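You operate a simulated robot arm through the tools that you are given. There is no shell and no other tool.

Carry out the task below with a simulated robot arm. There is one attempt and no reset: what you move stays moved.

TASK
Take off the tube that joins two P ports and cap those ports black.
Fine: on the desk panel; back off its nuts first; it goes straight into the free slot of the two-slot tray.

It is judged by the outcome, as a careful person would: the job done as asked, and still so three seconds after it is handed in. It fails if anything else is knocked over, pushed out of place, dropped, spilled or broken. A push-on lid holds only when it is set on centred and level and pressed home; a screw cap is set on level and turned clockwise until tight.

THE ROBOT
A 6-joint arm with a two-finger gripper, fixed in place. Base frame: the origin is at the foot of the arm, x ahead of it, y to its left, z up; the work surface is at about z = 766. Lengths are in mm, angles in degrees, forces in N, time in s.
Its first joint turns from -166.0 to 166.0 degrees. Payload 2.45 kg.
Tool frame: the origin (TCP) lies between the finger pads and is the grasp point; the fingertips stand 20 mm ahead of it; z points along the fingers, y is the line along which they close. The gripper opens to 140 mm. The gripper's body begins 168 mm behind the TCP.
Orientation is that of the tool frame in the base frame, as [roll, pitch, yaw] about the fixed x, y, z axes, in that order (R = Rz(yaw) Ry(pitch) Rx(roll)). With the fingers straight down and closing along the base's y, the tool's x points along the base's -x, its y along +y and its z along -z.

THE INTERFACE
- The arm moves only by the tool arm_command. Its arguments are lists of equal length, an entry for each row: "dr": the turn, a rotation vector about the base's x, y, z in degrees, a list of three; "slide": the shift along the base's x, y, z in mm, a list of three; "gripper": the gripper command, from -1 (shut) to 1 (fully open), values between in proportion. In form: {"dr": [[wx, wy, wz], ...], "slide": [[dx, dy, dz], ...], "gripper": [gripper, ...]}. A call has 1 to 20 rows; each row is the pose to reach, as a shift and turn from the pose commanded when the call began. Each row takes 0.2 s and may step no farther than 50 mm and 8.6 degrees from the row before; otherwise, or with a gripper value out of range, the whole call is refused. Where a pose cannot be reached the arm comes as near as it can. A force on the tool above 90 N (or 10 N above the force at the start of the call, whichever is more), or a blocked arm, ends the call early, and 0.2 s more pass. The fingers move at their own pace (about 45 mm/s each) and stop on an object; they squeeze with about 39 N. The grip force told is the motor's: it shows also when the fingers shut on nothing. Time passes only in rows, and 0.2 s behind the last, so rows that repeat a pose let the fingers close. It gives the time, the measured TCP pose, the force on the tool (base axes), the opening and the grip force at its end, in the units of the frame above (readings bear some noise), with the torque about the TCP (base axes, N m) and any sound that the robot's microphone picked up.
- Cameras (640 x 400 px; columns grow to the right, rows downward): "scene" is fixed at [401.2, -650, 1329.4]; the picture's right is [0.83, -0.56, 0.00], its down [-0.23, -0.33, -0.92] and it looks along [0.52, 0.76, -0.40] (base axes); focal length 313 px, centre (320, 200). "wrist" rides on the gripper at [78, 11, -209] in the tool frame; the picture's right is [-0.14, 0.99, 0.00], its down [-0.92, -0.13, -0.37] and it looks along [-0.37, -0.05, 0.93] (tool axes); focal length 280 px, centre (320, 200). There is no depth. A picture from a camera that has moved, and an enlarged one, comes with that camera's place and axes in the base frame and with its lens.
- get_image(camera): a new picture of that camera. The clock stands still meanwhile.
- enlarge(camera, box): a new picture of the part [left, top, right, bottom] of that camera's present view, enlarged. The clock stands still meanwhile.
- finish_job(): hands the job in; it is judged then, once.

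Places have to be worked out from the pictures, the camera data and where the tool is seen. Open the gripper and draw the arm clear of the work before you hand the job in, unless the task says otherwise.

The tools are called after "Call:" by a JSON object that holds its "name" and its "arguments". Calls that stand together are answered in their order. arm_command: Moves the arm, as the interface text tells. Its arguments: {"type":"object","properties":{"dr":{"type":"array","items":{"type":"array","items":{"type":"number"}}},"slide":{"type":"array","items":{"type":"array","items":{"type":"number"}}},"gripper":{"type":"array","items":{"type":"number"}}},"required":["dr","slide","gripper"]} The other tools are called the same way: get_image (camera) takes a picture; enlarge (camera, box) takes an enlarged picture of a part of a camera's view; finish_job () hands the job in.

At the start:

```text
time_s: 0.0
ee_pos: [650.3, 288.2, 1071.0]
tool_rot: [-179.9, 0.0, -180.0]
wrist_force: [-0.2, 0.2, -0.8]
moment: [0.0, -0.01, 0.02]
gripper_width: 140.1
grasp_force: 0.1
```

scene: 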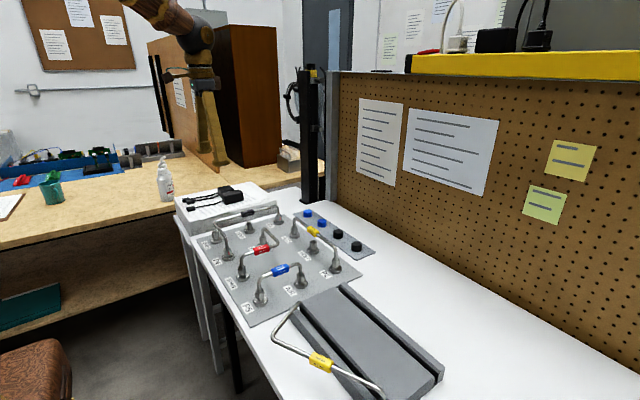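
wrist: 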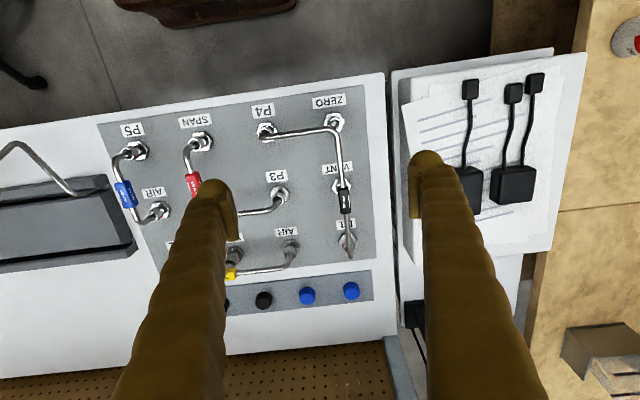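

I see a panel with ports, several tubes with coloured sleeves, a cap strip with blue and black caps, and a tray. I look closer at the pictures to read the labels.

Call:
{"name": "enlarge", "arguments": {"camera": "wrist", "box": [90, 70, 390, 320]}}

Call:
{"name": "enlarge", "arguments": {"camera": "scene", "box": [170, 180, 390, 330]}}

Call:
{"name": "enlarge", "arguments": {"camera": "scene", "box": [250, 270, 450, 400]}}

```text
1.60 times, centred on (240, 195) of wrist
camera zoom: at [571.5, 298.0, 1281.5], right [0.14, 0.99, 0.0], down [0.92, -0.13, 0.37], along [0.37, -0.05, -0.93], focal length 449 px, centre (448, 208)
```

zoom: 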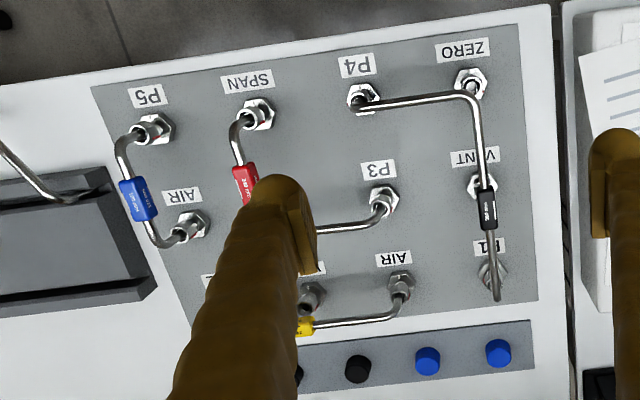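

```text
2.67 times, centred on (280, 255) of scene
camera zoom: at [401.2, -650.0, 1329.4], right [0.83, -0.56, 0.0], down [-0.23, -0.33, -0.92], along [0.52, 0.76, -0.4], focal length 835 px, centre (427, 53)
```

zoom: 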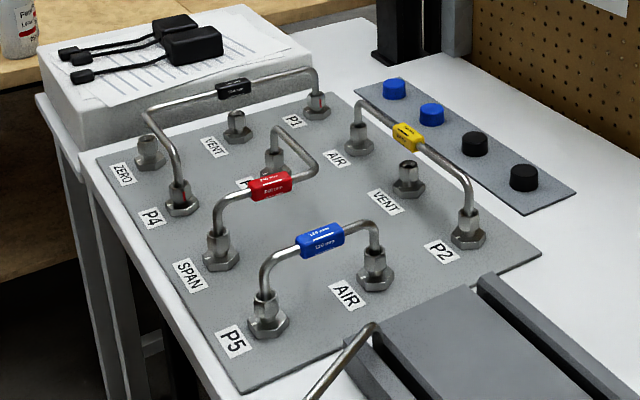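

```text
3.08 times, centred on (350, 335) of scene
camera zoom: at [401.2, -650.0, 1329.4], right [0.83, -0.56, 0.0], down [-0.23, -0.33, -0.92], along [0.52, 0.76, -0.4], focal length 963 px, centre (228, -215)
```

zoom: 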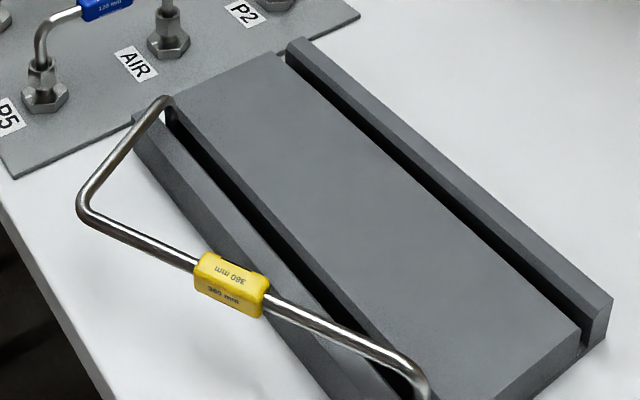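

The only tube with both ends at P ports is the black-sleeved one, P4 to P1. I enlarge on its ends, the caps and the tray for details.

Call:
{"name": "enlarge", "arguments": {"camera": "scene", "box": [195, 200, 255, 240]}}

Call:
{"name": "enlarge", "arguments": {"camera": "scene", "box": [240, 195, 320, 245]}}

Call:
{"name": "enlarge", "arguments": {"camera": "scene", "box": [290, 200, 380, 260]}}

Call:
{"name": "enlarge", "arguments": {"camera": "wrist", "box": [230, 85, 390, 185]}}

Call:
{"name": "enlarge", "arguments": {"camera": "wrist", "box": [0, 120, 180, 290]}}

```text
10.00 times, centred on (225, 220) of scene
camera zoom: at [401.2, -650.0, 1329.4], right [0.83, -0.56, 0.0], down [-0.23, -0.33, -0.92], along [0.52, 0.76, -0.4], focal length 3131 px, centre (1270, 0)
```

zoom: 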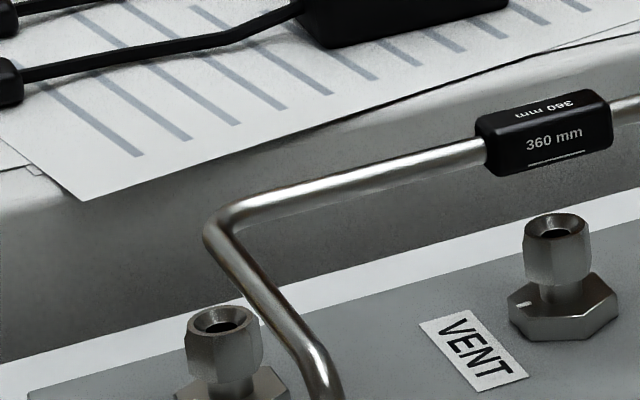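

```text
8.00 times, centred on (280, 220) of scene
camera zoom: at [401.2, -650.0, 1329.4], right [0.83, -0.56, 0.0], down [-0.23, -0.33, -0.92], along [0.52, 0.76, -0.4], focal length 2505 px, centre (640, 40)
```

zoom: 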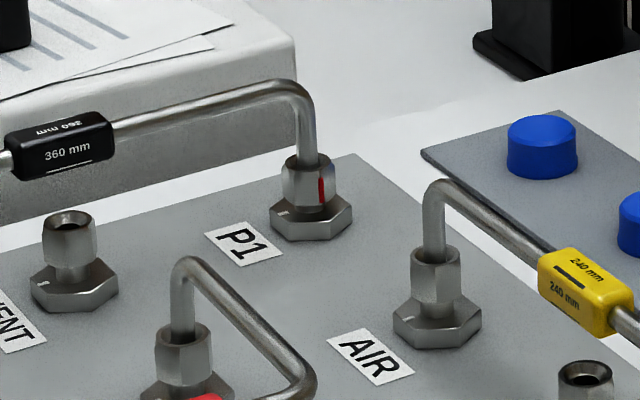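

```text
6.67 times, centred on (335, 230) of scene
camera zoom: at [401.2, -650.0, 1329.4], right [0.83, -0.56, 0.0], down [-0.23, -0.33, -0.92], along [0.52, 0.76, -0.4], focal length 2087 px, centre (220, 0)
```

zoom: 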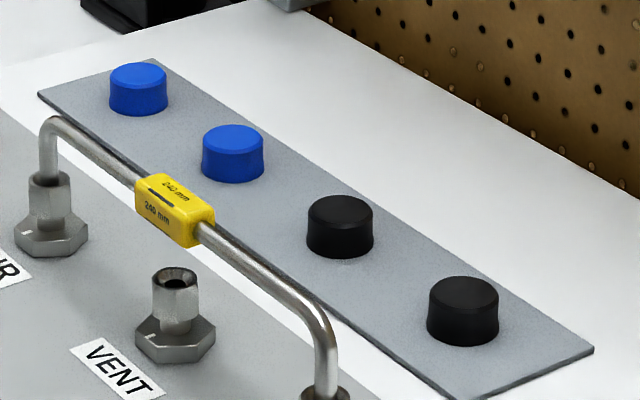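

```text
4.00 times, centred on (310, 135) of wrist
camera zoom: at [571.5, 298.0, 1281.5], right [0.14, 0.99, 0.0], down [0.92, -0.13, 0.37], along [0.37, -0.05, -0.93], focal length 1122 px, centre (360, 460)
```

zoom: 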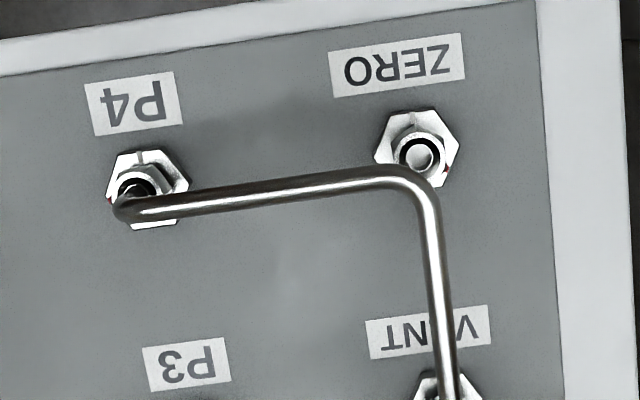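

```text
2.35 times, centred on (90, 205) of wrist
camera zoom: at [571.5, 298.0, 1281.5], right [0.14, 0.99, 0.0], down [0.92, -0.13, 0.37], along [0.37, -0.05, -0.93], focal length 660 px, centre (861, 188)
```

zoom: 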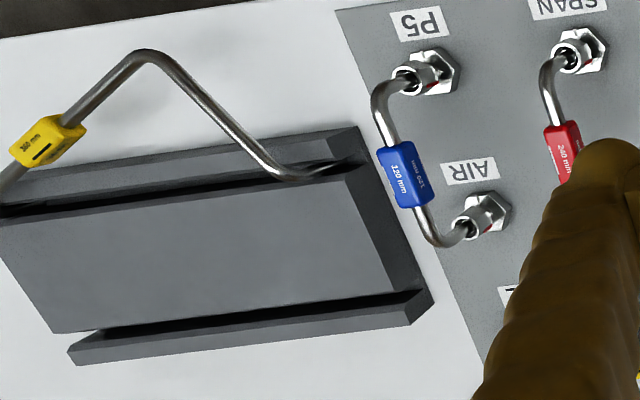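

The black tube is a 360 mm L: P4 (~629,195) to a corner above ZERO to P1 (~865,312); free ports show a raised (backed-off) nut, while P1/P4 nuts sit down with red marks. I move the arm over toward P1, staying high, for closer pictures.

Call:
{"name": "arm_command", "arguments": {"dr": [[0, 0, 0], [0, 0, 0], [0, 0, 0], [0, 0, 0], [0, 0, 0]], "slide": [[40, 8, -20], [80, 16, -40], [120, 24, -70], [150, 24, -100], [150, 24, -100]], "gripper": [1, 1, 1, 1, 1]}}

Call:
{"name": "get_image", "arguments": {"camera": "wrist"}}

Call:
{"name": "get_image", "arguments": {"camera": "scene"}}

```text
refused: row 3 steps farther than a row can; nothing moved
```

```text
taken
camera wrist: at [571.5, 298.0, 1281.5], right [0.14, 0.99, 0.0], down [0.92, -0.13, 0.37], along [0.37, -0.05, -0.93], focal length 280 px, centre (320, 200)
```

wrist: 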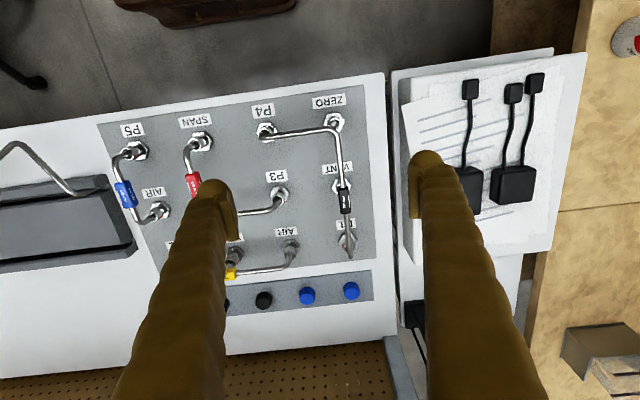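

```text
taken
```

scene: 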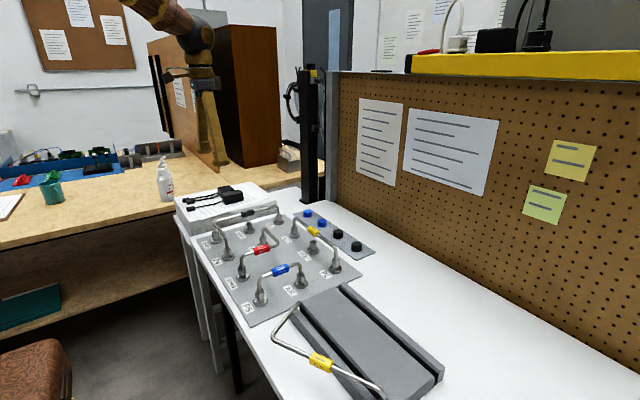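

The call was refused for a step over 50 mm; I use smaller steps for the same move.

Call:
{"name": "arm_command", "arguments": {"dr": [[0, 0, 0], [0, 0, 0], [0, 0, 0], [0, 0, 0], [0, 0, 0], [0, 0, 0]], "slide": [[30, 5, -20], [60, 10, -40], [90, 15, -60], [120, 20, -80], [150, 24, -100], [150, 24, -100]], "gripper": [1, 1, 1, 1, 1, 1]}}

Call:
{"name": "get_image", "arguments": {"camera": "wrist"}}

Call:
{"name": "get_image", "arguments": {"camera": "scene"}}

```text
time_s: 1.4
ee_pos: [800.8, 312.0, 971.9]
tool_rot: [180.0, 0.1, -180.0]
wrist_force: [0.4, 0.1, -0.4]
moment: [0.0, 0.0, 0.02]
gripper_width: 139.9
grasp_force: 0.1
```

```text
taken
camera wrist: at [722.0, 322.2, 1182.0], right [0.14, 0.99, 0.0], down [0.92, -0.13, 0.37], along [0.37, -0.05, -0.93], focal length 280 px, centre (320, 200)
```

wrist: 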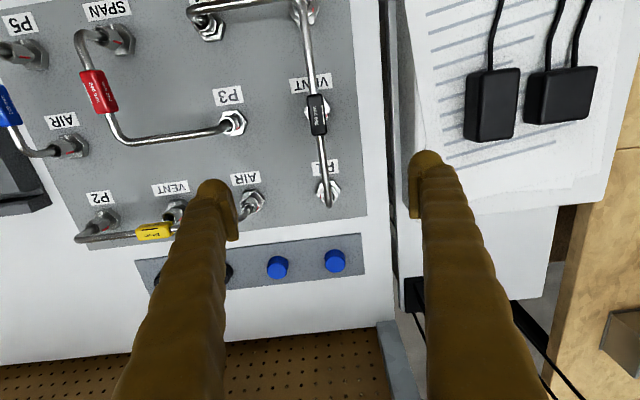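

```text
taken
```

scene: 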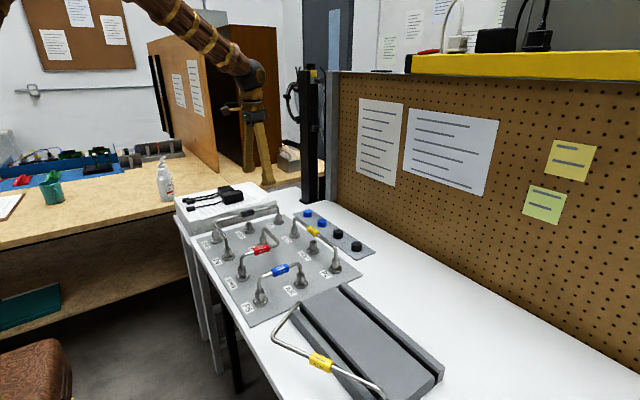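

I can see P1 and the sleeve clearly; I enlarge on P1 and VENT to locate the nut axis and the nut's flats.

Call:
{"name": "enlarge", "arguments": {"camera": "wrist", "box": [280, 150, 380, 220]}}

Call:
{"name": "enlarge", "arguments": {"camera": "wrist", "box": [270, 70, 370, 140]}}

Call:
{"name": "enlarge", "arguments": {"camera": "wrist", "box": [130, 220, 370, 300]}}

```text
5.71 times, centred on (330, 185) of wrist
camera zoom: at [722.0, 322.2, 1182.0], right [0.14, 0.99, 0.0], down [0.92, -0.13, 0.37], along [0.37, -0.05, -0.93], focal length 1602 px, centre (263, 286)
```

zoom: 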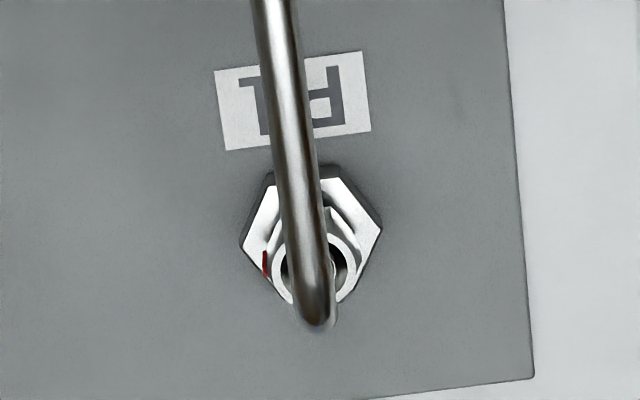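

```text
5.71 times, centred on (320, 105) of wrist
camera zoom: at [722.0, 322.2, 1182.0], right [0.14, 0.99, 0.0], down [0.92, -0.13, 0.37], along [0.37, -0.05, -0.93], focal length 1602 px, centre (320, 743)
```

zoom: 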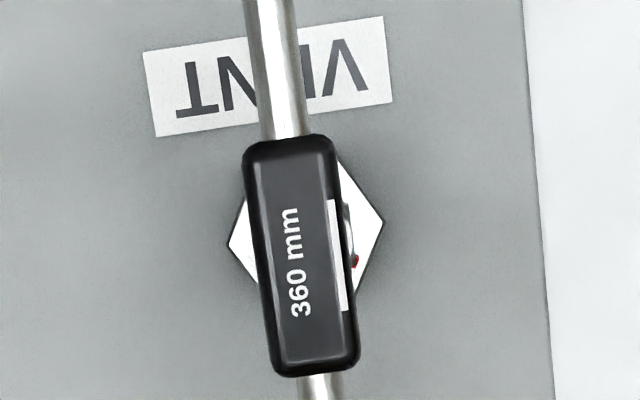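

```text
2.67 times, centred on (250, 260) of wrist
camera zoom: at [722.0, 322.2, 1182.0], right [0.14, 0.99, 0.0], down [0.92, -0.13, 0.37], along [0.37, -0.05, -0.93], focal length 748 px, centre (507, 40)
```

zoom: 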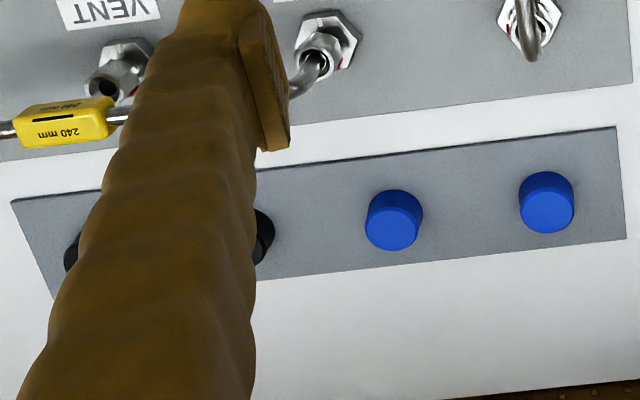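

P1's axis works out at about (869, 315), nut from z≈784 to 805, tube axis at z≈843. I zoom further on the nuts' flats before gripping.

Call:
{"name": "enlarge", "arguments": {"camera": "wrist", "box": [312, 170, 352, 210]}}

Call:
{"name": "enlarge", "arguments": {"camera": "scene", "box": [262, 195, 302, 230]}}

Call:
{"name": "enlarge", "arguments": {"camera": "scene", "box": [205, 230, 250, 265]}}

```text
10.00 times, centred on (332, 190) of wrist
camera zoom: at [722.0, 322.2, 1182.0], right [0.14, 0.99, 0.0], down [0.92, -0.13, 0.37], along [0.37, -0.05, -0.93], focal length 2804 px, centre (200, 300)
```

zoom: 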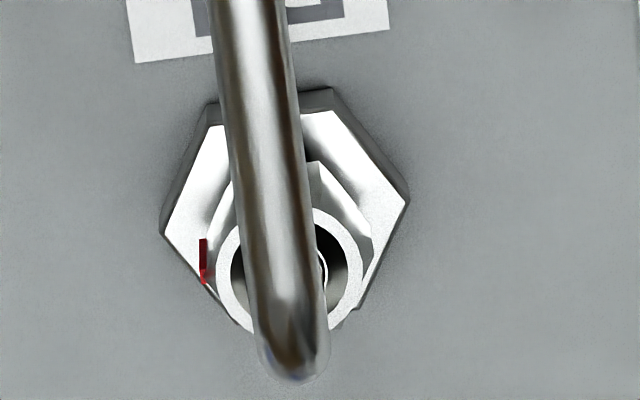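

```text
11.43 times, centred on (282, 212) of scene
camera zoom: at [401.2, -650.0, 1329.4], right [0.83, -0.56, 0.0], down [-0.23, -0.33, -0.92], along [0.52, 0.76, -0.4], focal length 3578 px, centre (754, 57)
```

zoom: 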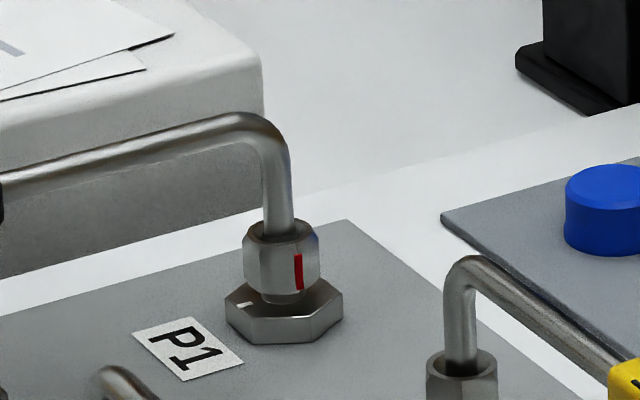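

```text
11.43 times, centred on (228, 248) of scene
camera zoom: at [401.2, -650.0, 1329.4], right [0.83, -0.56, 0.0], down [-0.23, -0.33, -0.92], along [0.52, 0.76, -0.4], focal length 3578 px, centre (1377, -343)
```

zoom: 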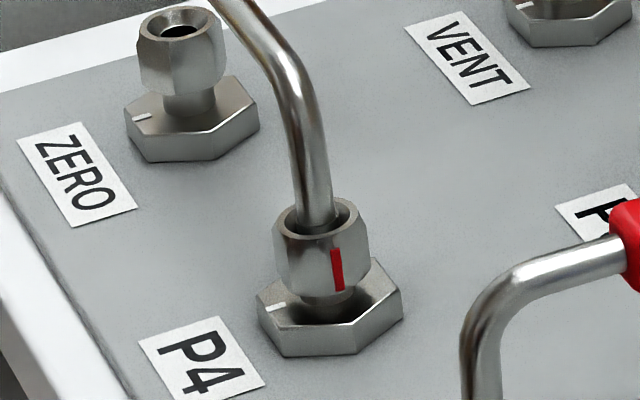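

P1's nut flats have normals near 68°/248°, so I close along 68° (yaw −22°), offset about 9 mm away from the tube's exit side. I move above P1 with a 50 mm opening, still above the tube.

Call:
{"name": "arm_command", "arguments": {"dr": [[0, 0, -7.3], [0, 0, -14.6], [0, 0, -22], [0, 0, -22], [0, 0, -22]], "slide": [[25, 0, -20], [50, 0, -40], [77, -0.6, -60], [77, -0.6, -71], [77, -0.6, -71]], "gripper": [-0.2, -0.2, -0.2, -0.2, -0.2]}}

Call:
{"name": "get_image", "arguments": {"camera": "wrist"}}

Call:
{"name": "enlarge", "arguments": {"camera": "scene", "box": [220, 150, 340, 240]}}

```text
time_s: 2.6
ee_pos: [877.8, 310.9, 900.8]
tool_rot: [-179.9, -0.1, 158.0]
wrist_force: [-0.9, 0.3, 0.3]
moment: [-0.01, -0.05, -0.02]
gripper_width: 56.0
grasp_force: 0.1
```

```text
taken
camera wrist: at [808.5, 349.9, 1110.4], right [0.5, 0.87, 0.0], down [0.81, -0.46, 0.37], along [0.32, -0.18, -0.93], focal length 280 px, centre (320, 200)
```

wrist: 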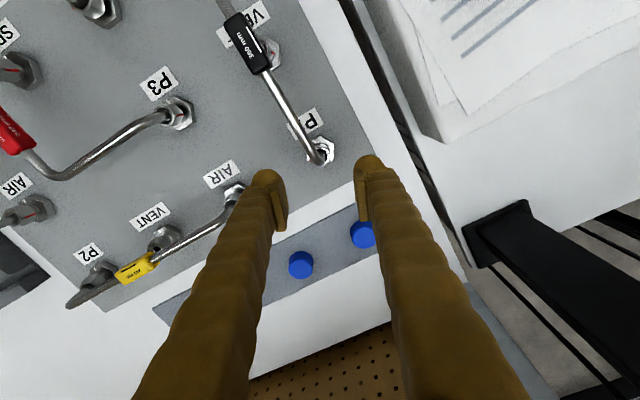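

```text
4.44 times, centred on (280, 195) of scene
camera zoom: at [401.2, -650.0, 1329.4], right [0.83, -0.56, 0.0], down [-0.23, -0.33, -0.92], along [0.52, 0.76, -0.4], focal length 1392 px, centre (498, 222)
```

zoom: 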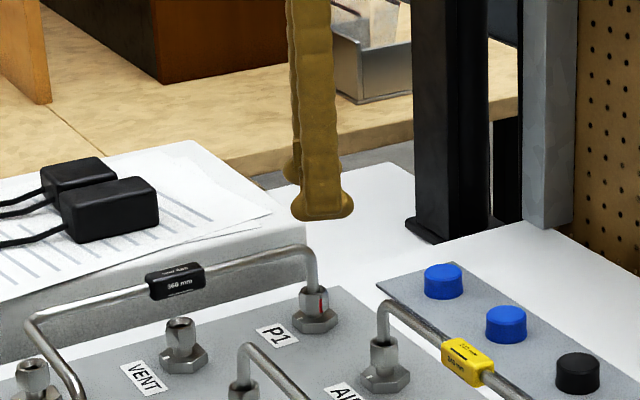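

The gripper is above P1 with the fingers well placed. I zoom on P1 once more to refine its location before descending.

Call:
{"name": "enlarge", "arguments": {"camera": "wrist", "box": [295, 125, 345, 175]}}

```text
8.00 times, centred on (320, 150) of wrist
camera zoom: at [808.5, 349.9, 1110.4], right [0.5, 0.87, 0.0], down [0.81, -0.46, 0.37], along [0.32, -0.18, -0.93], focal length 2243 px, centre (320, 600)
```

zoom: 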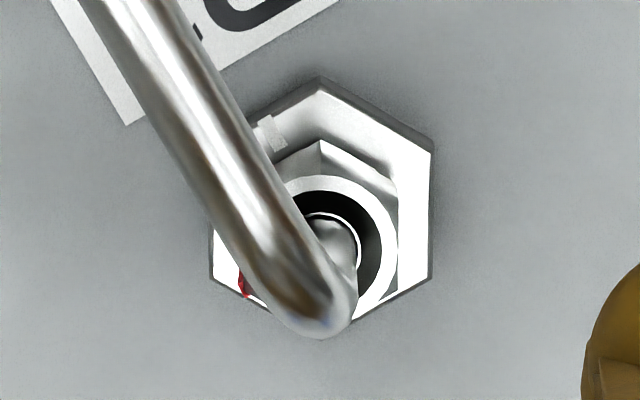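

The refined estimate puts P1 at (869, 316) with flats normal at 60°, so I turn 8° more and descend to fingertips just above the base hex, watching the force.

Call:
{"name": "arm_command", "arguments": {"dr": [[0, 0, -8], [0, 0, -8], [0, 0, -8], [0, 0, -8], [0, 0, -8], [0, 0, -8]], "slide": [[1.2, -1.1, 0], [1.2, -1.1, -25], [1.2, -1.1, -50], [1.2, -1.1, -75], [1.2, -1.1, -91], [1.2, -1.1, -91]], "gripper": [-0.2, -0.2, -0.2, -0.2, -0.2, -0.2]}}

Call:
{"name": "enlarge", "arguments": {"camera": "scene", "box": [240, 180, 320, 235]}}

Call:
{"name": "get_image", "arguments": {"camera": "wrist"}}

```text
time_s: 4.0
ee_pos: [879.6, 308.9, 809.4]
tool_rot: [179.9, 0.0, 150.0]
wrist_force: [1.1, 0.4, 0.0]
moment: [0.03, 0.0, -0.01]
gripper_width: 56.0
grasp_force: 0.0
```

```text
7.27 times, centred on (280, 208) of scene
camera zoom: at [401.2, -650.0, 1329.4], right [0.83, -0.56, 0.0], down [-0.23, -0.33, -0.92], along [0.52, 0.76, -0.4], focal length 2277 px, centre (611, 146)
```

zoom: 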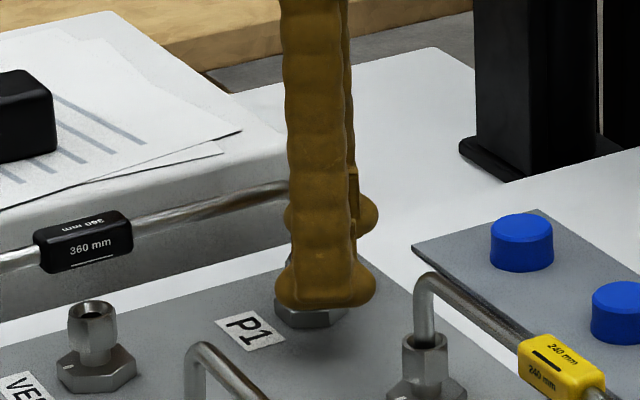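

```text
taken
camera wrist: at [816.0, 357.6, 1019.6], right [0.61, 0.79, 0.0], down [0.73, -0.57, 0.37], along [0.29, -0.23, -0.93], focal length 280 px, centre (320, 200)
```

wrist: 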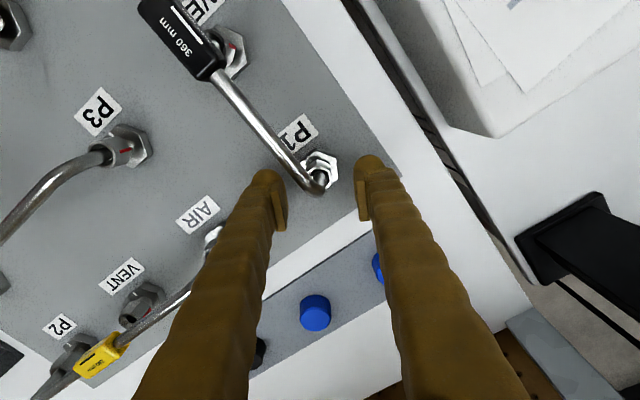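

The nut sits between the fingers and there is no contact force. I close the gripper on the nut.

Call:
{"name": "arm_command", "arguments": {"dr": [[0, 0, 0], [0, 0, 0], [0, 0, 0], [0, 0, 0]], "slide": [[0, 0, 0], [0, 0, 0], [0, 0, 0], [0, 0, 0]], "gripper": [-0.6, -0.8, -1, -1]}}

Call:
{"name": "get_image", "arguments": {"camera": "wrist"}}

Call:
{"name": "enlarge", "arguments": {"camera": "scene", "box": [240, 180, 320, 235]}}

```text
time_s: 5.0
ee_pos: [880.0, 309.0, 817.7]
tool_rot: [179.7, 0.3, 149.9]
wrist_force: [-2.2, -16.5, 90.0]
moment: [0.1, 0.74, 0.12]
gripper_width: 9.1
grasp_force: 30.2
```

```text
taken
camera wrist: at [816.4, 356.7, 1026.1], right [0.61, 0.79, 0.01], down [0.73, -0.57, 0.37], along [0.3, -0.22, -0.93], focal length 280 px, centre (320, 200)
```

wrist: 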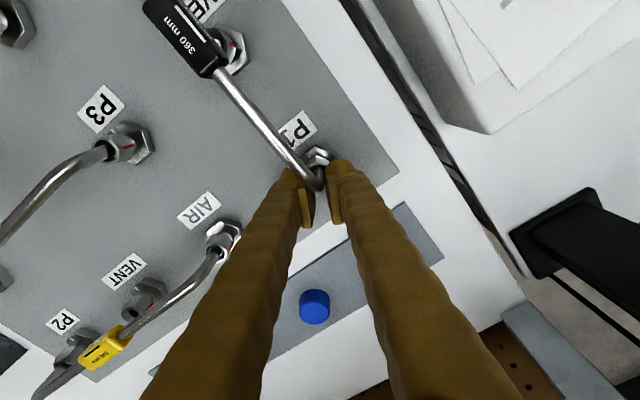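

```text
7.27 times, centred on (280, 208) of scene
camera zoom: at [401.2, -650.0, 1329.4], right [0.83, -0.56, 0.0], down [-0.23, -0.33, -0.92], along [0.52, 0.76, -0.4], focal length 2277 px, centre (611, 146)
```

zoom: 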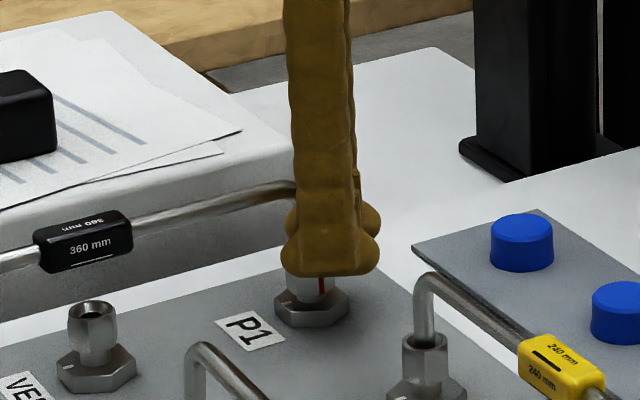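

The fingers climbed the nut's chamfer and are clamped on the tube above it (9 mm wide, TCP pushed up to 817.7), so the nut top is near z≈798, lower than I estimated. I relieve the load, open, and take a look.

Call:
{"name": "arm_command", "arguments": {"dr": [[0, 0, 0], [0, 0, 0], [0, 0, 0], [0, 0, 0], [0, 0, 0]], "slide": [[0, 0, 8], [0, 0, 9], [0, 0, 10], [0, 0, 10], [0, 0, 10]], "gripper": [-0.9, -0.5, -0.2, -0.2, -0.2]}}

Call:
{"name": "enlarge", "arguments": {"camera": "wrist", "box": [260, 110, 380, 230]}}

Call:
{"name": "enlarge", "arguments": {"camera": "scene", "box": [262, 195, 302, 230]}}

```text
time_s: 6.2
ee_pos: [877.7, 310.3, 819.3]
tool_rot: [180.0, 0.0, 150.0]
wrist_force: [1.9, -0.1, -0.5]
moment: [-0.02, 0.0, 0.01]
gripper_width: 56.0
grasp_force: 0.1
```

```text
3.33 times, centred on (320, 170) of wrist
camera zoom: at [815.4, 358.0, 1029.3], right [0.61, 0.79, 0.0], down [0.73, -0.57, 0.37], along [0.29, -0.23, -0.93], focal length 935 px, centre (320, 300)
```

zoom: 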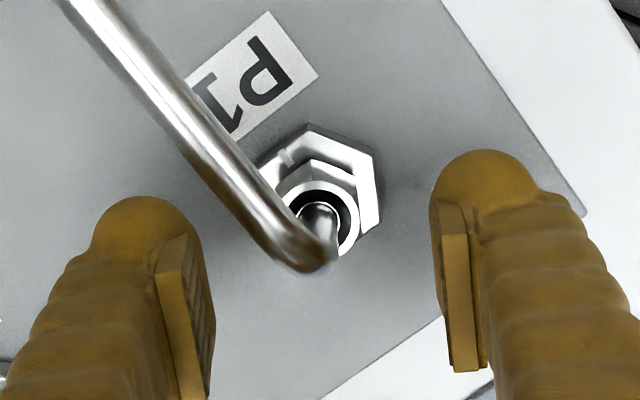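

```text
11.43 times, centred on (282, 212) of scene
camera zoom: at [401.2, -650.0, 1329.4], right [0.83, -0.56, 0.0], down [-0.23, -0.33, -0.92], along [0.52, 0.76, -0.4], focal length 3578 px, centre (754, 57)
```

zoom: 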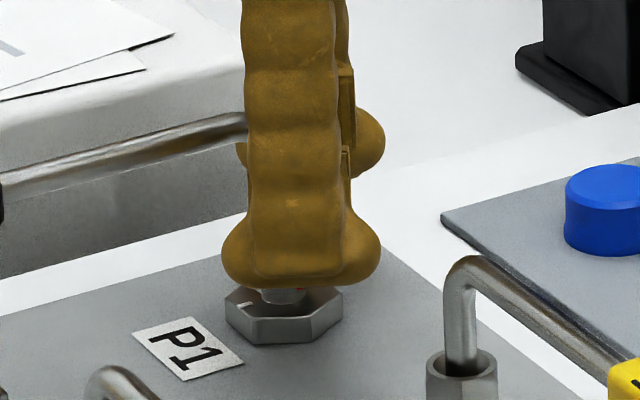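

The pads are clear again and P1's location is confirmed at about (869.5, 316). I narrow the opening to about 34 mm around the nut and go lower, to TCP z≈802, checking for contact with the base hex.

Call:
{"name": "arm_command", "arguments": {"dr": [[0, 0, 0], [0, 0, 0], [0, 0, 0], [0, 0, 0], [0, 0, 0]], "slide": [[0.5, 0, 0], [0.5, 0, -5], [0.5, 0, -10], [0.5, 0, -15], [0.5, 0, -17]], "gripper": [-0.5, -0.5, -0.5, -0.5, -0.5]}}

Call:
{"name": "enlarge", "arguments": {"camera": "wrist", "box": [260, 110, 380, 230]}}

Call:
{"name": "enlarge", "arguments": {"camera": "scene", "box": [262, 195, 302, 230]}}

```text
time_s: 7.4
ee_pos: [877.5, 310.0, 802.8]
tool_rot: [-180.0, 0.0, 150.1]
wrist_force: [0.2, -1.1, 0.1]
moment: [-0.01, 0.01, -0.03]
gripper_width: 34.9
grasp_force: 0.1
```

```text
3.33 times, centred on (320, 170) of wrist
camera zoom: at [816.0, 357.8, 1012.3], right [0.61, 0.79, 0.0], down [0.73, -0.57, 0.37], along [0.29, -0.23, -0.93], focal length 935 px, centre (320, 300)
```

zoom: 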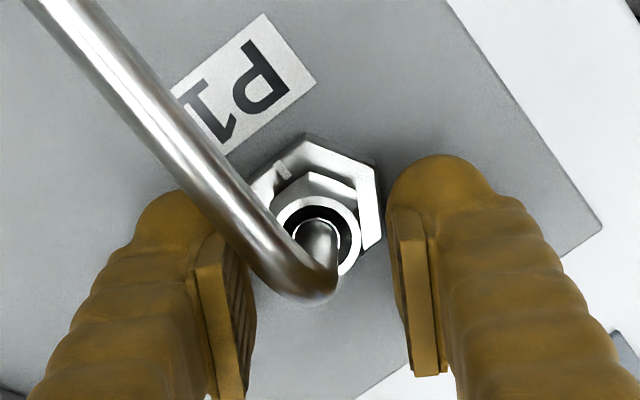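

```text
11.43 times, centred on (282, 212) of scene
camera zoom: at [401.2, -650.0, 1329.4], right [0.83, -0.56, 0.0], down [-0.23, -0.33, -0.92], along [0.52, 0.76, -0.4], focal length 3578 px, centre (754, 57)
```

zoom: 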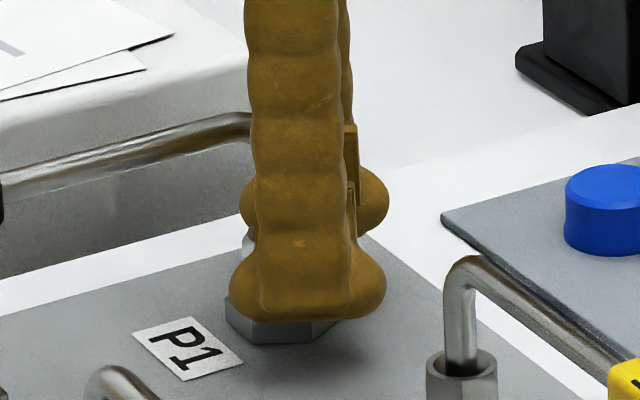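

No contact yet at tips z≈783. I close in stages to see whether the fingers stop on the nut (~22 mm), the base hex (~33 mm), or ride up.

Call:
{"name": "arm_command", "arguments": {"dr": [[0, 0, 0], [0, 0, 0], [0, 0, 0], [0, 0, 0]], "slide": [[0, 0, 0], [0, 0, 0], [0, 0, 0], [0, 0, 0]], "gripper": [-0.6, -0.65, -0.7, -0.75]}}

Call:
{"name": "enlarge", "arguments": {"camera": "wrist", "box": [260, 110, 380, 230]}}

```text
time_s: 8.4
ee_pos: [879.2, 309.7, 802.6]
tool_rot: [-180.0, 0.0, 150.0]
wrist_force: [4.1, 7.3, -2.4]
moment: [0.06, -0.04, -0.04]
gripper_width: 21.2
grasp_force: 22.3
```

```text
3.33 times, centred on (320, 170) of wrist
camera zoom: at [816.1, 358.1, 1012.2], right [0.61, 0.79, 0.0], down [0.73, -0.57, 0.37], along [0.29, -0.23, -0.93], focal length 935 px, centre (320, 300)
```

zoom: 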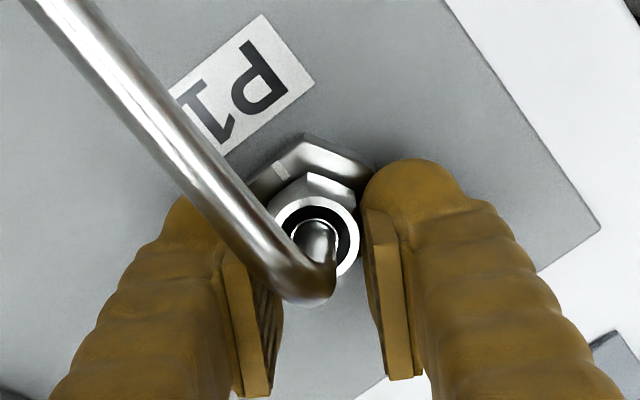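

The fingers now hold the nut across its flats (21.2 mm) with little side force. I squeeze fully and turn counter-clockwise 24° about the port axis, as a first stroke.

Call:
{"name": "arm_command", "arguments": {"dr": [[0, 0, 0], [0, 0, 0], [0, 0, 4], [0, 0, 8], [0, 0, 12], [0, 0, 16], [0, 0, 20], [0, 0, 24], [0, 0, 24]], "slide": [[0, 0, 0], [0, 0, 0], [0.36, 0.68, 0], [0.67, 1.38, 0], [0.93, 2.1, 0], [1.15, 2.84, 0], [1.3, 3.6, 0], [1.41, 4.35, 0], [1.41, 4.35, 0]], "gripper": [-1, -1, -1, -1, -1, -1, -1, -1, -1]}}

Call:
{"name": "enlarge", "arguments": {"camera": "wrist", "box": [260, 110, 380, 230]}}

Call:
{"name": "enlarge", "arguments": {"camera": "scene", "box": [262, 195, 302, 230]}}

```text
time_s: 10.4
ee_pos: [879.4, 314.4, 803.7]
tool_rot: [-180.0, 0.0, 174.0]
wrist_force: [3.6, 5.9, 10.5]
moment: [0.07, -0.06, -0.06]
gripper_width: 21.1
grasp_force: 44.8
```

```text
3.33 times, centred on (320, 170) of wrist
camera zoom: at [803.1, 332.6, 1012.6], right [0.24, 0.97, 0.0], down [0.9, -0.22, 0.37], along [0.36, -0.09, -0.93], focal length 935 px, centre (320, 300)
```

zoom: 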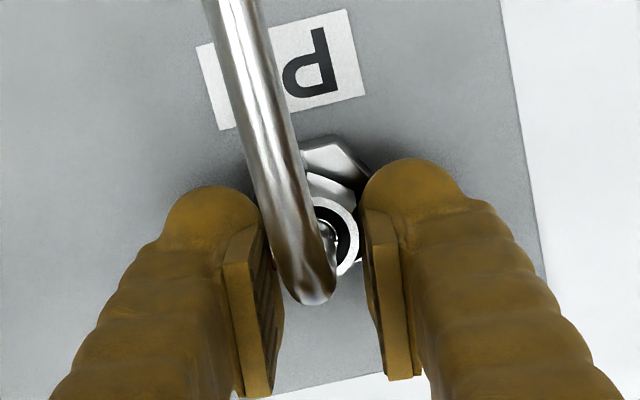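

```text
11.43 times, centred on (282, 212) of scene
camera zoom: at [401.2, -650.0, 1329.4], right [0.83, -0.56, 0.0], down [-0.23, -0.33, -0.92], along [0.52, 0.76, -0.4], focal length 3578 px, centre (754, 57)
```

zoom: 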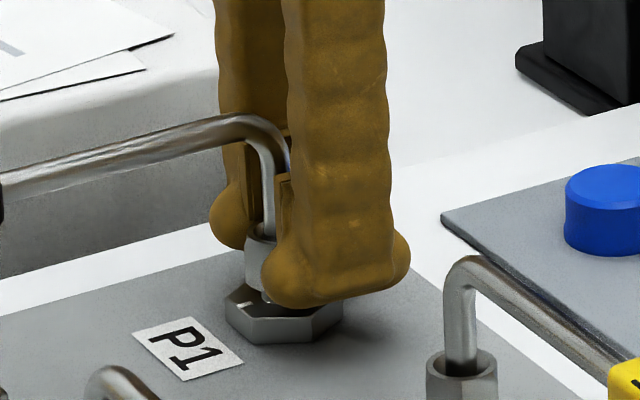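

The nut turned with the gripper and is rising (~1 mm per 24°). I carry on to 60° total, letting z follow upward.

Call:
{"name": "arm_command", "arguments": {"dr": [[0, 0, 4], [0, 0, 8], [0, 0, 12], [0, 0, 16], [0, 0, 20], [0, 0, 24], [0, 0, 28], [0, 0, 32], [0, 0, 36], [0, 0, 36]], "slide": [[0.04, 0.76, 0.9], [0.06, 1.53, 1.1], [0.0, 2.3, 1.2], [-0.1, 3.06, 1.4], [-0.25, 3.8, 1.6], [-0.47, 4.55, 1.7], [-0.75, 5.27, 1.9], [-1.05, 5.97, 2.1], [-1.41, 6.65, 2.2], [-1.41, 6.65, 2.2]], "gripper": [-1, -1, -1, -1, -1, -1, -1, -1, -1, -1]}}

Call:
{"name": "enlarge", "arguments": {"camera": "wrist", "box": [260, 110, 380, 230]}}

Call:
{"name": "enlarge", "arguments": {"camera": "scene", "box": [262, 195, 302, 230]}}

```text
time_s: 12.6
ee_pos: [878.4, 318.6, 803.6]
tool_rot: [180.0, 0.0, -149.9]
wrist_force: [16.6, -10.9, -11.5]
moment: [-0.03, -0.26, 0.17]
gripper_width: 21.2
grasp_force: 45.2
```

```text
3.33 times, centred on (320, 170) of wrist
camera zoom: at [805.4, 290.2, 1014.1], right [-0.38, 0.93, 0.0], down [0.86, 0.35, 0.37], along [0.34, 0.14, -0.93], focal length 935 px, centre (320, 300)
```

zoom: 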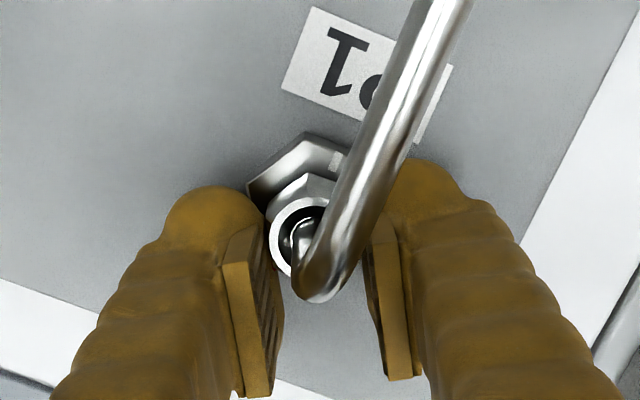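

```text
11.43 times, centred on (282, 212) of scene
camera zoom: at [401.2, -650.0, 1329.4], right [0.83, -0.56, 0.0], down [-0.23, -0.33, -0.92], along [0.52, 0.76, -0.4], focal length 3578 px, centre (754, 57)
```

zoom: 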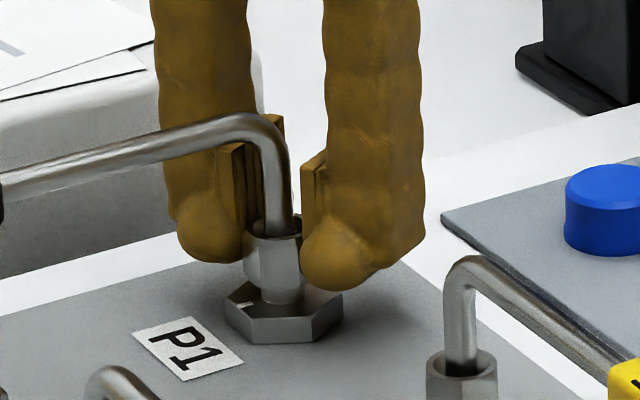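

The nut has turned 60° with the grip. Forces suggest the true axis is nearer (871, 315.5); I open slightly, swing back 60°, and regrip the next pair of flats.

Call:
{"name": "arm_command", "arguments": {"dr": [[0, 0, 0], [0, 0, 0], [0, 0, -8], [0, 0, -16], [0, 0, -24], [0, 0, -32], [0, 0, -40], [0, 0, -48], [0, 0, -56], [0, 0, -60], [0, 0, -60], [0, 0, -60], [0, 0, -60]], "slide": [[0, 0, -1], [1.53, -0.5, -1.2], [2.2, -1.88, -1.2], [2.67, -3.34, -1.2], [2.94, -4.85, -1.2], [2.99, -6.38, -1.2], [2.83, -7.91, -1.2], [2.46, -9.4, -1.2], [1.89, -10.82, -1.2], [1.53, -11.5, -1.2], [1.53, -11.5, -1.2], [1.53, -11.5, -1.2], [1.53, -11.5, -1.2]], "gripper": [-0.5, -0.5, -0.5, -0.5, -0.5, -0.5, -0.5, -0.5, -0.5, -0.5, -0.8, -1, -1]}}

Call:
{"name": "enlarge", "arguments": {"camera": "wrist", "box": [260, 110, 380, 230]}}

```text
time_s: 15.4
ee_pos: [881.2, 307.9, 804.4]
tool_rot: [180.0, 0.0, 150.0]
wrist_force: [-2.0, -4.6, -0.2]
moment: [-0.05, -0.01, 0.07]
gripper_width: 20.7
grasp_force: 39.6
```

```text
3.33 times, centred on (320, 170) of wrist
camera zoom: at [818.0, 357.3, 1013.7], right [0.61, 0.79, 0.0], down [0.73, -0.57, 0.37], along [0.29, -0.23, -0.93], focal length 935 px, centre (320, 300)
```

zoom: 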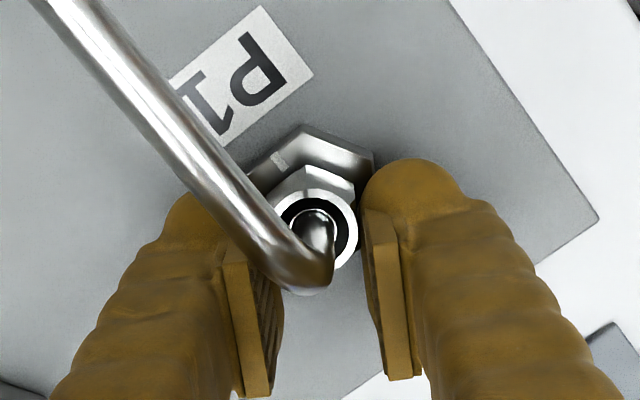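

The regrip is good with nearly zero side force. I turn another 60° counter-clockwise.

Call:
{"name": "arm_command", "arguments": {"dr": [[0, 0, 6], [0, 0, 12], [0, 0, 18], [0, 0, 24], [0, 0, 30], [0, 0, 36], [0, 0, 42], [0, 0, 48], [0, 0, 54], [0, 0, 60], [0, 0, 60]], "slide": [[0.52, 1.03, 0.2], [0.94, 2.1, 0.4], [1.23, 3.21, 0.6], [1.41, 4.35, 0.8], [1.47, 5.5, 1.0], [1.41, 6.65, 1.0], [1.23, 7.79, 1.0], [0.94, 8.9, 1.0], [0.52, 9.97, 1.0], [0, 11, 1.0], [0, 11, 1.0]], "gripper": [-1, -1, -1, -1, -1, -1, -1, -1, -1, -1, -1]}}

Call:
{"name": "enlarge", "arguments": {"camera": "wrist", "box": [260, 110, 380, 230]}}

Call:
{"name": "enlarge", "arguments": {"camera": "scene", "box": [262, 195, 302, 230]}}

```text
time_s: 17.8
ee_pos: [880.7, 320.6, 805.8]
tool_rot: [-180.0, 0.2, -149.9]
wrist_force: [7.4, 17.4, 15.4]
moment: [0.13, 0.0, -0.15]
gripper_width: 20.9
grasp_force: 45.2
```

```text
3.33 times, centred on (320, 170) of wrist
camera zoom: at [806.9, 290.9, 1015.0], right [-0.38, 0.93, 0.0], down [0.86, 0.35, 0.37], along [0.34, 0.14, -0.93], focal length 935 px, centre (320, 300)
```

zoom: 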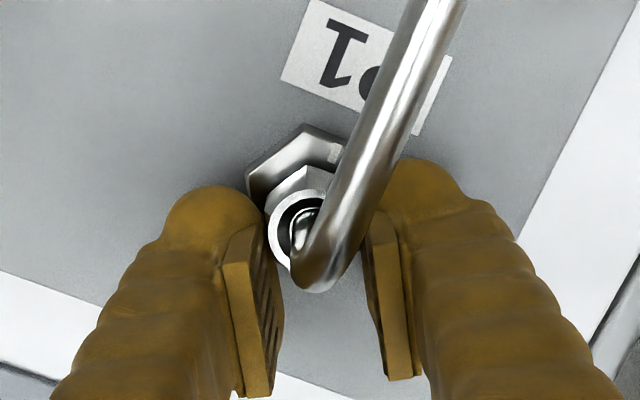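

```text
11.43 times, centred on (282, 212) of scene
camera zoom: at [401.2, -650.0, 1329.4], right [0.83, -0.56, 0.0], down [-0.23, -0.33, -0.92], along [0.52, 0.76, -0.4], focal length 3578 px, centre (754, 57)
```

zoom: 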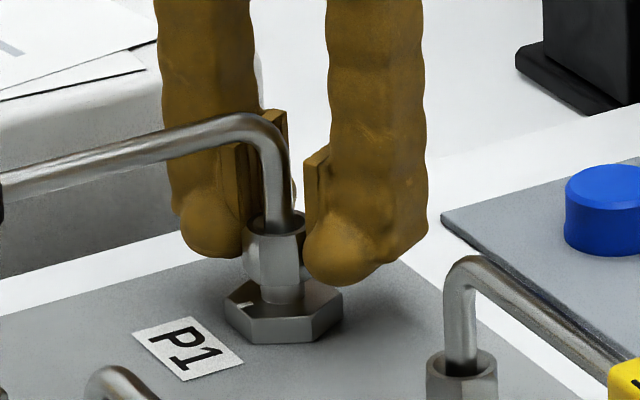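

The nut has clearly risen, with more neck showing. I regrip for a third stroke, raising the grip by about 1.5 mm.

Call:
{"name": "arm_command", "arguments": {"dr": [[0, 0, 0], [0, 0, 0], [0, 0, -8], [0, 0, -16], [0, 0, -24], [0, 0, -32], [0, 0, -40], [0, 0, -48], [0, 0, -56], [0, 0, -60], [0, 0, -60], [0, 0, -60], [0, 0, -60]], "slide": [[0, 0, 1.5], [0, 0, 1], [0.67, -1.38, 1], [1.15, -2.84, 1], [1.41, -4.35, 1], [1.47, -5.88, 1], [1.31, -7.41, 1], [0.94, -8.9, 1], [0.36, -10.32, 1], [0, -11, 1], [0, -11, 1], [0, -11, 1], [0, -11, 1]], "gripper": [-0.5, -0.5, -0.5, -0.5, -0.5, -0.5, -0.5, -0.5, -0.5, -0.5, -0.8, -1, -1]}}

Call:
{"name": "enlarge", "arguments": {"camera": "wrist", "box": [260, 110, 380, 230]}}

Call:
{"name": "enlarge", "arguments": {"camera": "scene", "box": [240, 195, 310, 240]}}

```text
time_s: 20.6
ee_pos: [879.7, 310.0, 805.4]
tool_rot: [179.9, 0.0, 149.9]
wrist_force: [2.6, 1.1, -0.5]
moment: [-0.02, -0.09, 0.01]
gripper_width: 20.7
grasp_force: 39.6
```

```text
3.33 times, centred on (320, 170) of wrist
camera zoom: at [817.6, 357.4, 1015.7], right [0.61, 0.79, 0.0], down [0.73, -0.57, 0.37], along [0.29, -0.23, -0.93], focal length 935 px, centre (320, 300)
```

zoom: 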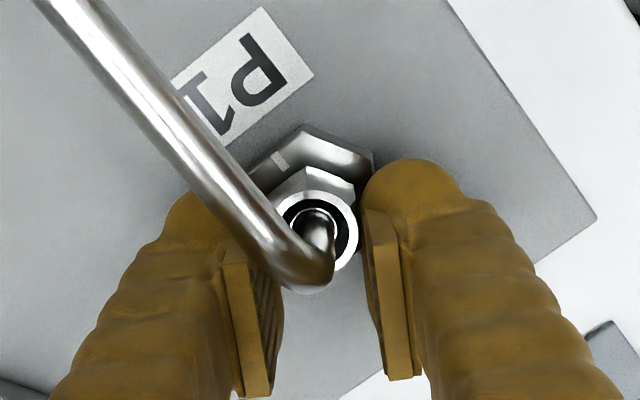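

```text
8.89 times, centred on (275, 218) of scene
camera zoom: at [401.2, -650.0, 1329.4], right [0.83, -0.56, 0.0], down [-0.23, -0.33, -0.92], along [0.52, 0.76, -0.4], focal length 2783 px, centre (720, 44)
```

zoom: 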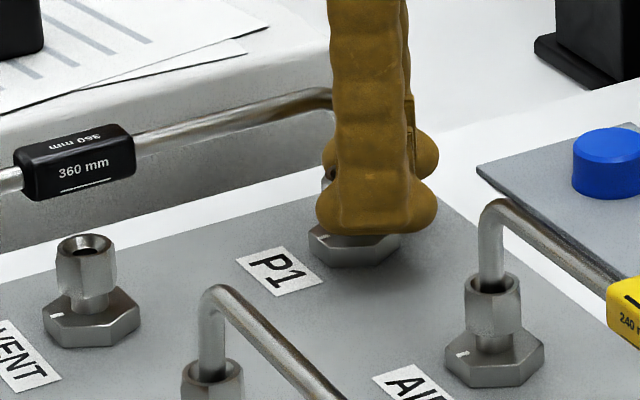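

The regrip is centred. I make the third 60° stroke.

Call:
{"name": "arm_command", "arguments": {"dr": [[0, 0, 6], [0, 0, 12], [0, 0, 18], [0, 0, 24], [0, 0, 30], [0, 0, 36], [0, 0, 42], [0, 0, 48], [0, 0, 54], [0, 0, 60], [0, 0, 60]], "slide": [[0.52, 1.03, 0.2], [0.94, 2.1, 0.4], [1.23, 3.21, 0.6], [1.41, 4.35, 0.8], [1.47, 5.5, 1.0], [1.41, 6.65, 1.2], [1.23, 7.79, 1.3], [0.94, 8.9, 1.4], [0.52, 9.97, 1.5], [0, 11, 1.5], [0, 11, 1.5]], "gripper": [-1, -1, -1, -1, -1, -1, -1, -1, -1, -1, -1]}}

Call:
{"name": "enlarge", "arguments": {"camera": "wrist", "box": [260, 110, 380, 230]}}

Call:
{"name": "enlarge", "arguments": {"camera": "scene", "box": [240, 195, 310, 240]}}

```text
time_s: 23.0
ee_pos: [880.2, 320.6, 806.9]
tool_rot: [180.0, 0.1, -149.9]
wrist_force: [21.3, 27.7, -1.1]
moment: [0.29, -0.24, -0.17]
gripper_width: 24.1
grasp_force: 45.1
```

```text
3.33 times, centred on (320, 170) of wrist
camera zoom: at [806.9, 290.9, 1017.1], right [-0.38, 0.93, 0.0], down [0.86, 0.35, 0.37], along [0.34, 0.14, -0.93], focal length 935 px, centre (320, 300)
```

zoom: 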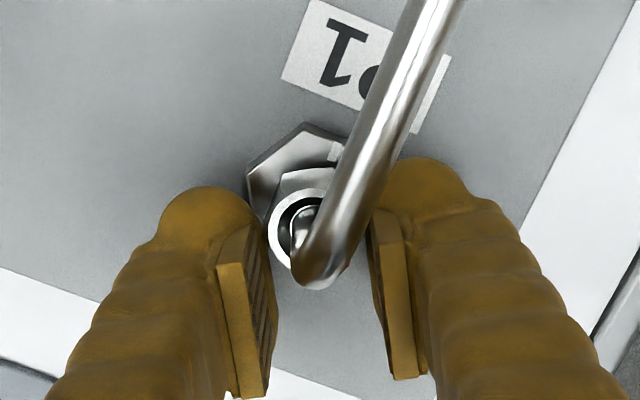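

```text
8.89 times, centred on (275, 218) of scene
camera zoom: at [401.2, -650.0, 1329.4], right [0.83, -0.56, 0.0], down [-0.23, -0.33, -0.92], along [0.52, 0.76, -0.4], focal length 2783 px, centre (720, 44)
```

zoom: 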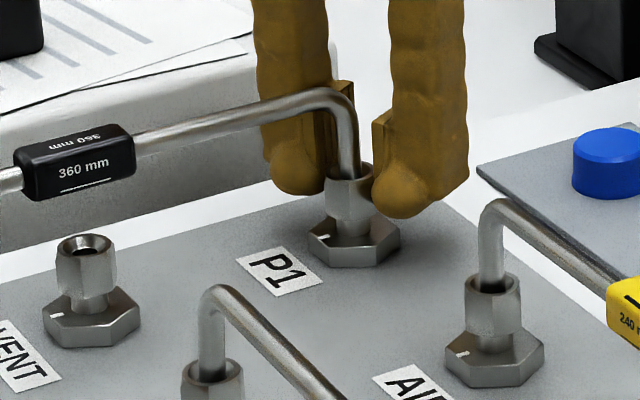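

The jaws slipped onto the corners (24 mm): the nut hit its stop after about 145–150°, like the free ports' nuts, so P1's nut is fully backed off. I open, lift clear, and start swinging toward P4.

Call:
{"name": "arm_command", "arguments": {"dr": [[0, 0, 0], [0, 0, 0], [0, 0, 0], [0, 0, 0], [0, 0, 0], [0, 0, -8], [0, 0, -16], [0, 0, -24], [0, 0, -32], [0, 0, -40], [0, 0, -48], [0, 0, -56]], "slide": [[0, 0, 0], [0, 0, 0], [0, 0, 0], [0, 0, 35], [0, 0, 75], [0, 0, 95], [-35, -15, 95], [-70, -35, 95], [-105, -55, 95], [-140, -75, 95], [-175, -95, 95], [-210, -115, 95]], "gripper": [-0.4, -0.2, -0.2, -0.2, -0.2, -0.2, -0.2, -0.2, -0.2, -0.2, -0.2, -0.2]}}

Call:
{"name": "enlarge", "arguments": {"camera": "scene", "box": [190, 190, 320, 270]}}

Call:
{"name": "get_image", "arguments": {"camera": "wrist"}}

```text
time_s: 25.6
ee_pos: [669.3, 204.1, 902.5]
tool_rot: [-180.0, 0.0, 153.9]
wrist_force: [-0.5, 0.0, -0.4]
moment: [0.03, 0.01, 0.04]
gripper_width: 55.8
grasp_force: 0.2
```

```text
4.92 times, centred on (255, 230) of scene
camera zoom: at [401.2, -650.0, 1329.4], right [0.83, -0.56, 0.0], down [-0.23, -0.33, -0.92], along [0.52, 0.76, -0.4], focal length 1541 px, centre (640, 52)
```

zoom: 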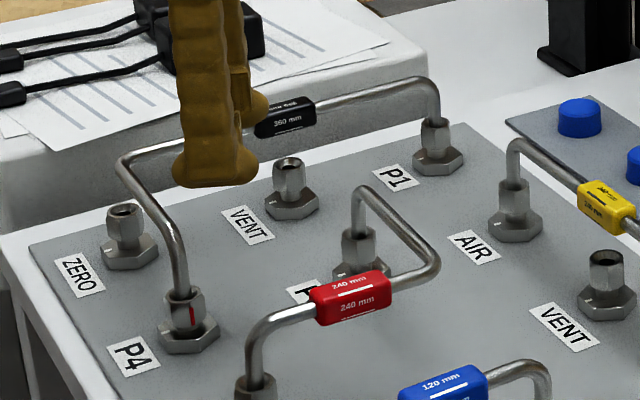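

```text
taken
camera wrist: at [604.1, 248.0, 1111.6], right [0.56, 0.83, 0.0], down [0.77, -0.52, 0.37], along [0.3, -0.21, -0.93], focal length 280 px, centre (320, 200)
```

wrist: 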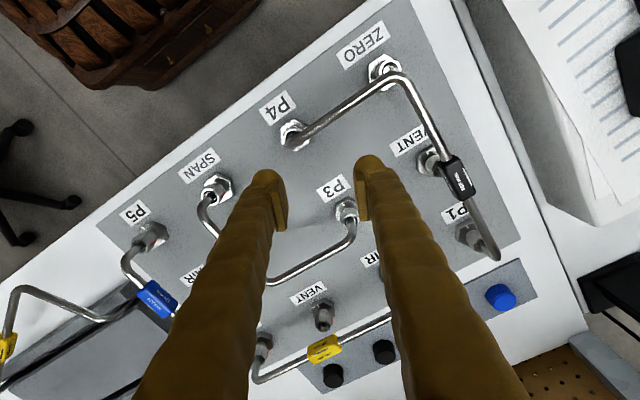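

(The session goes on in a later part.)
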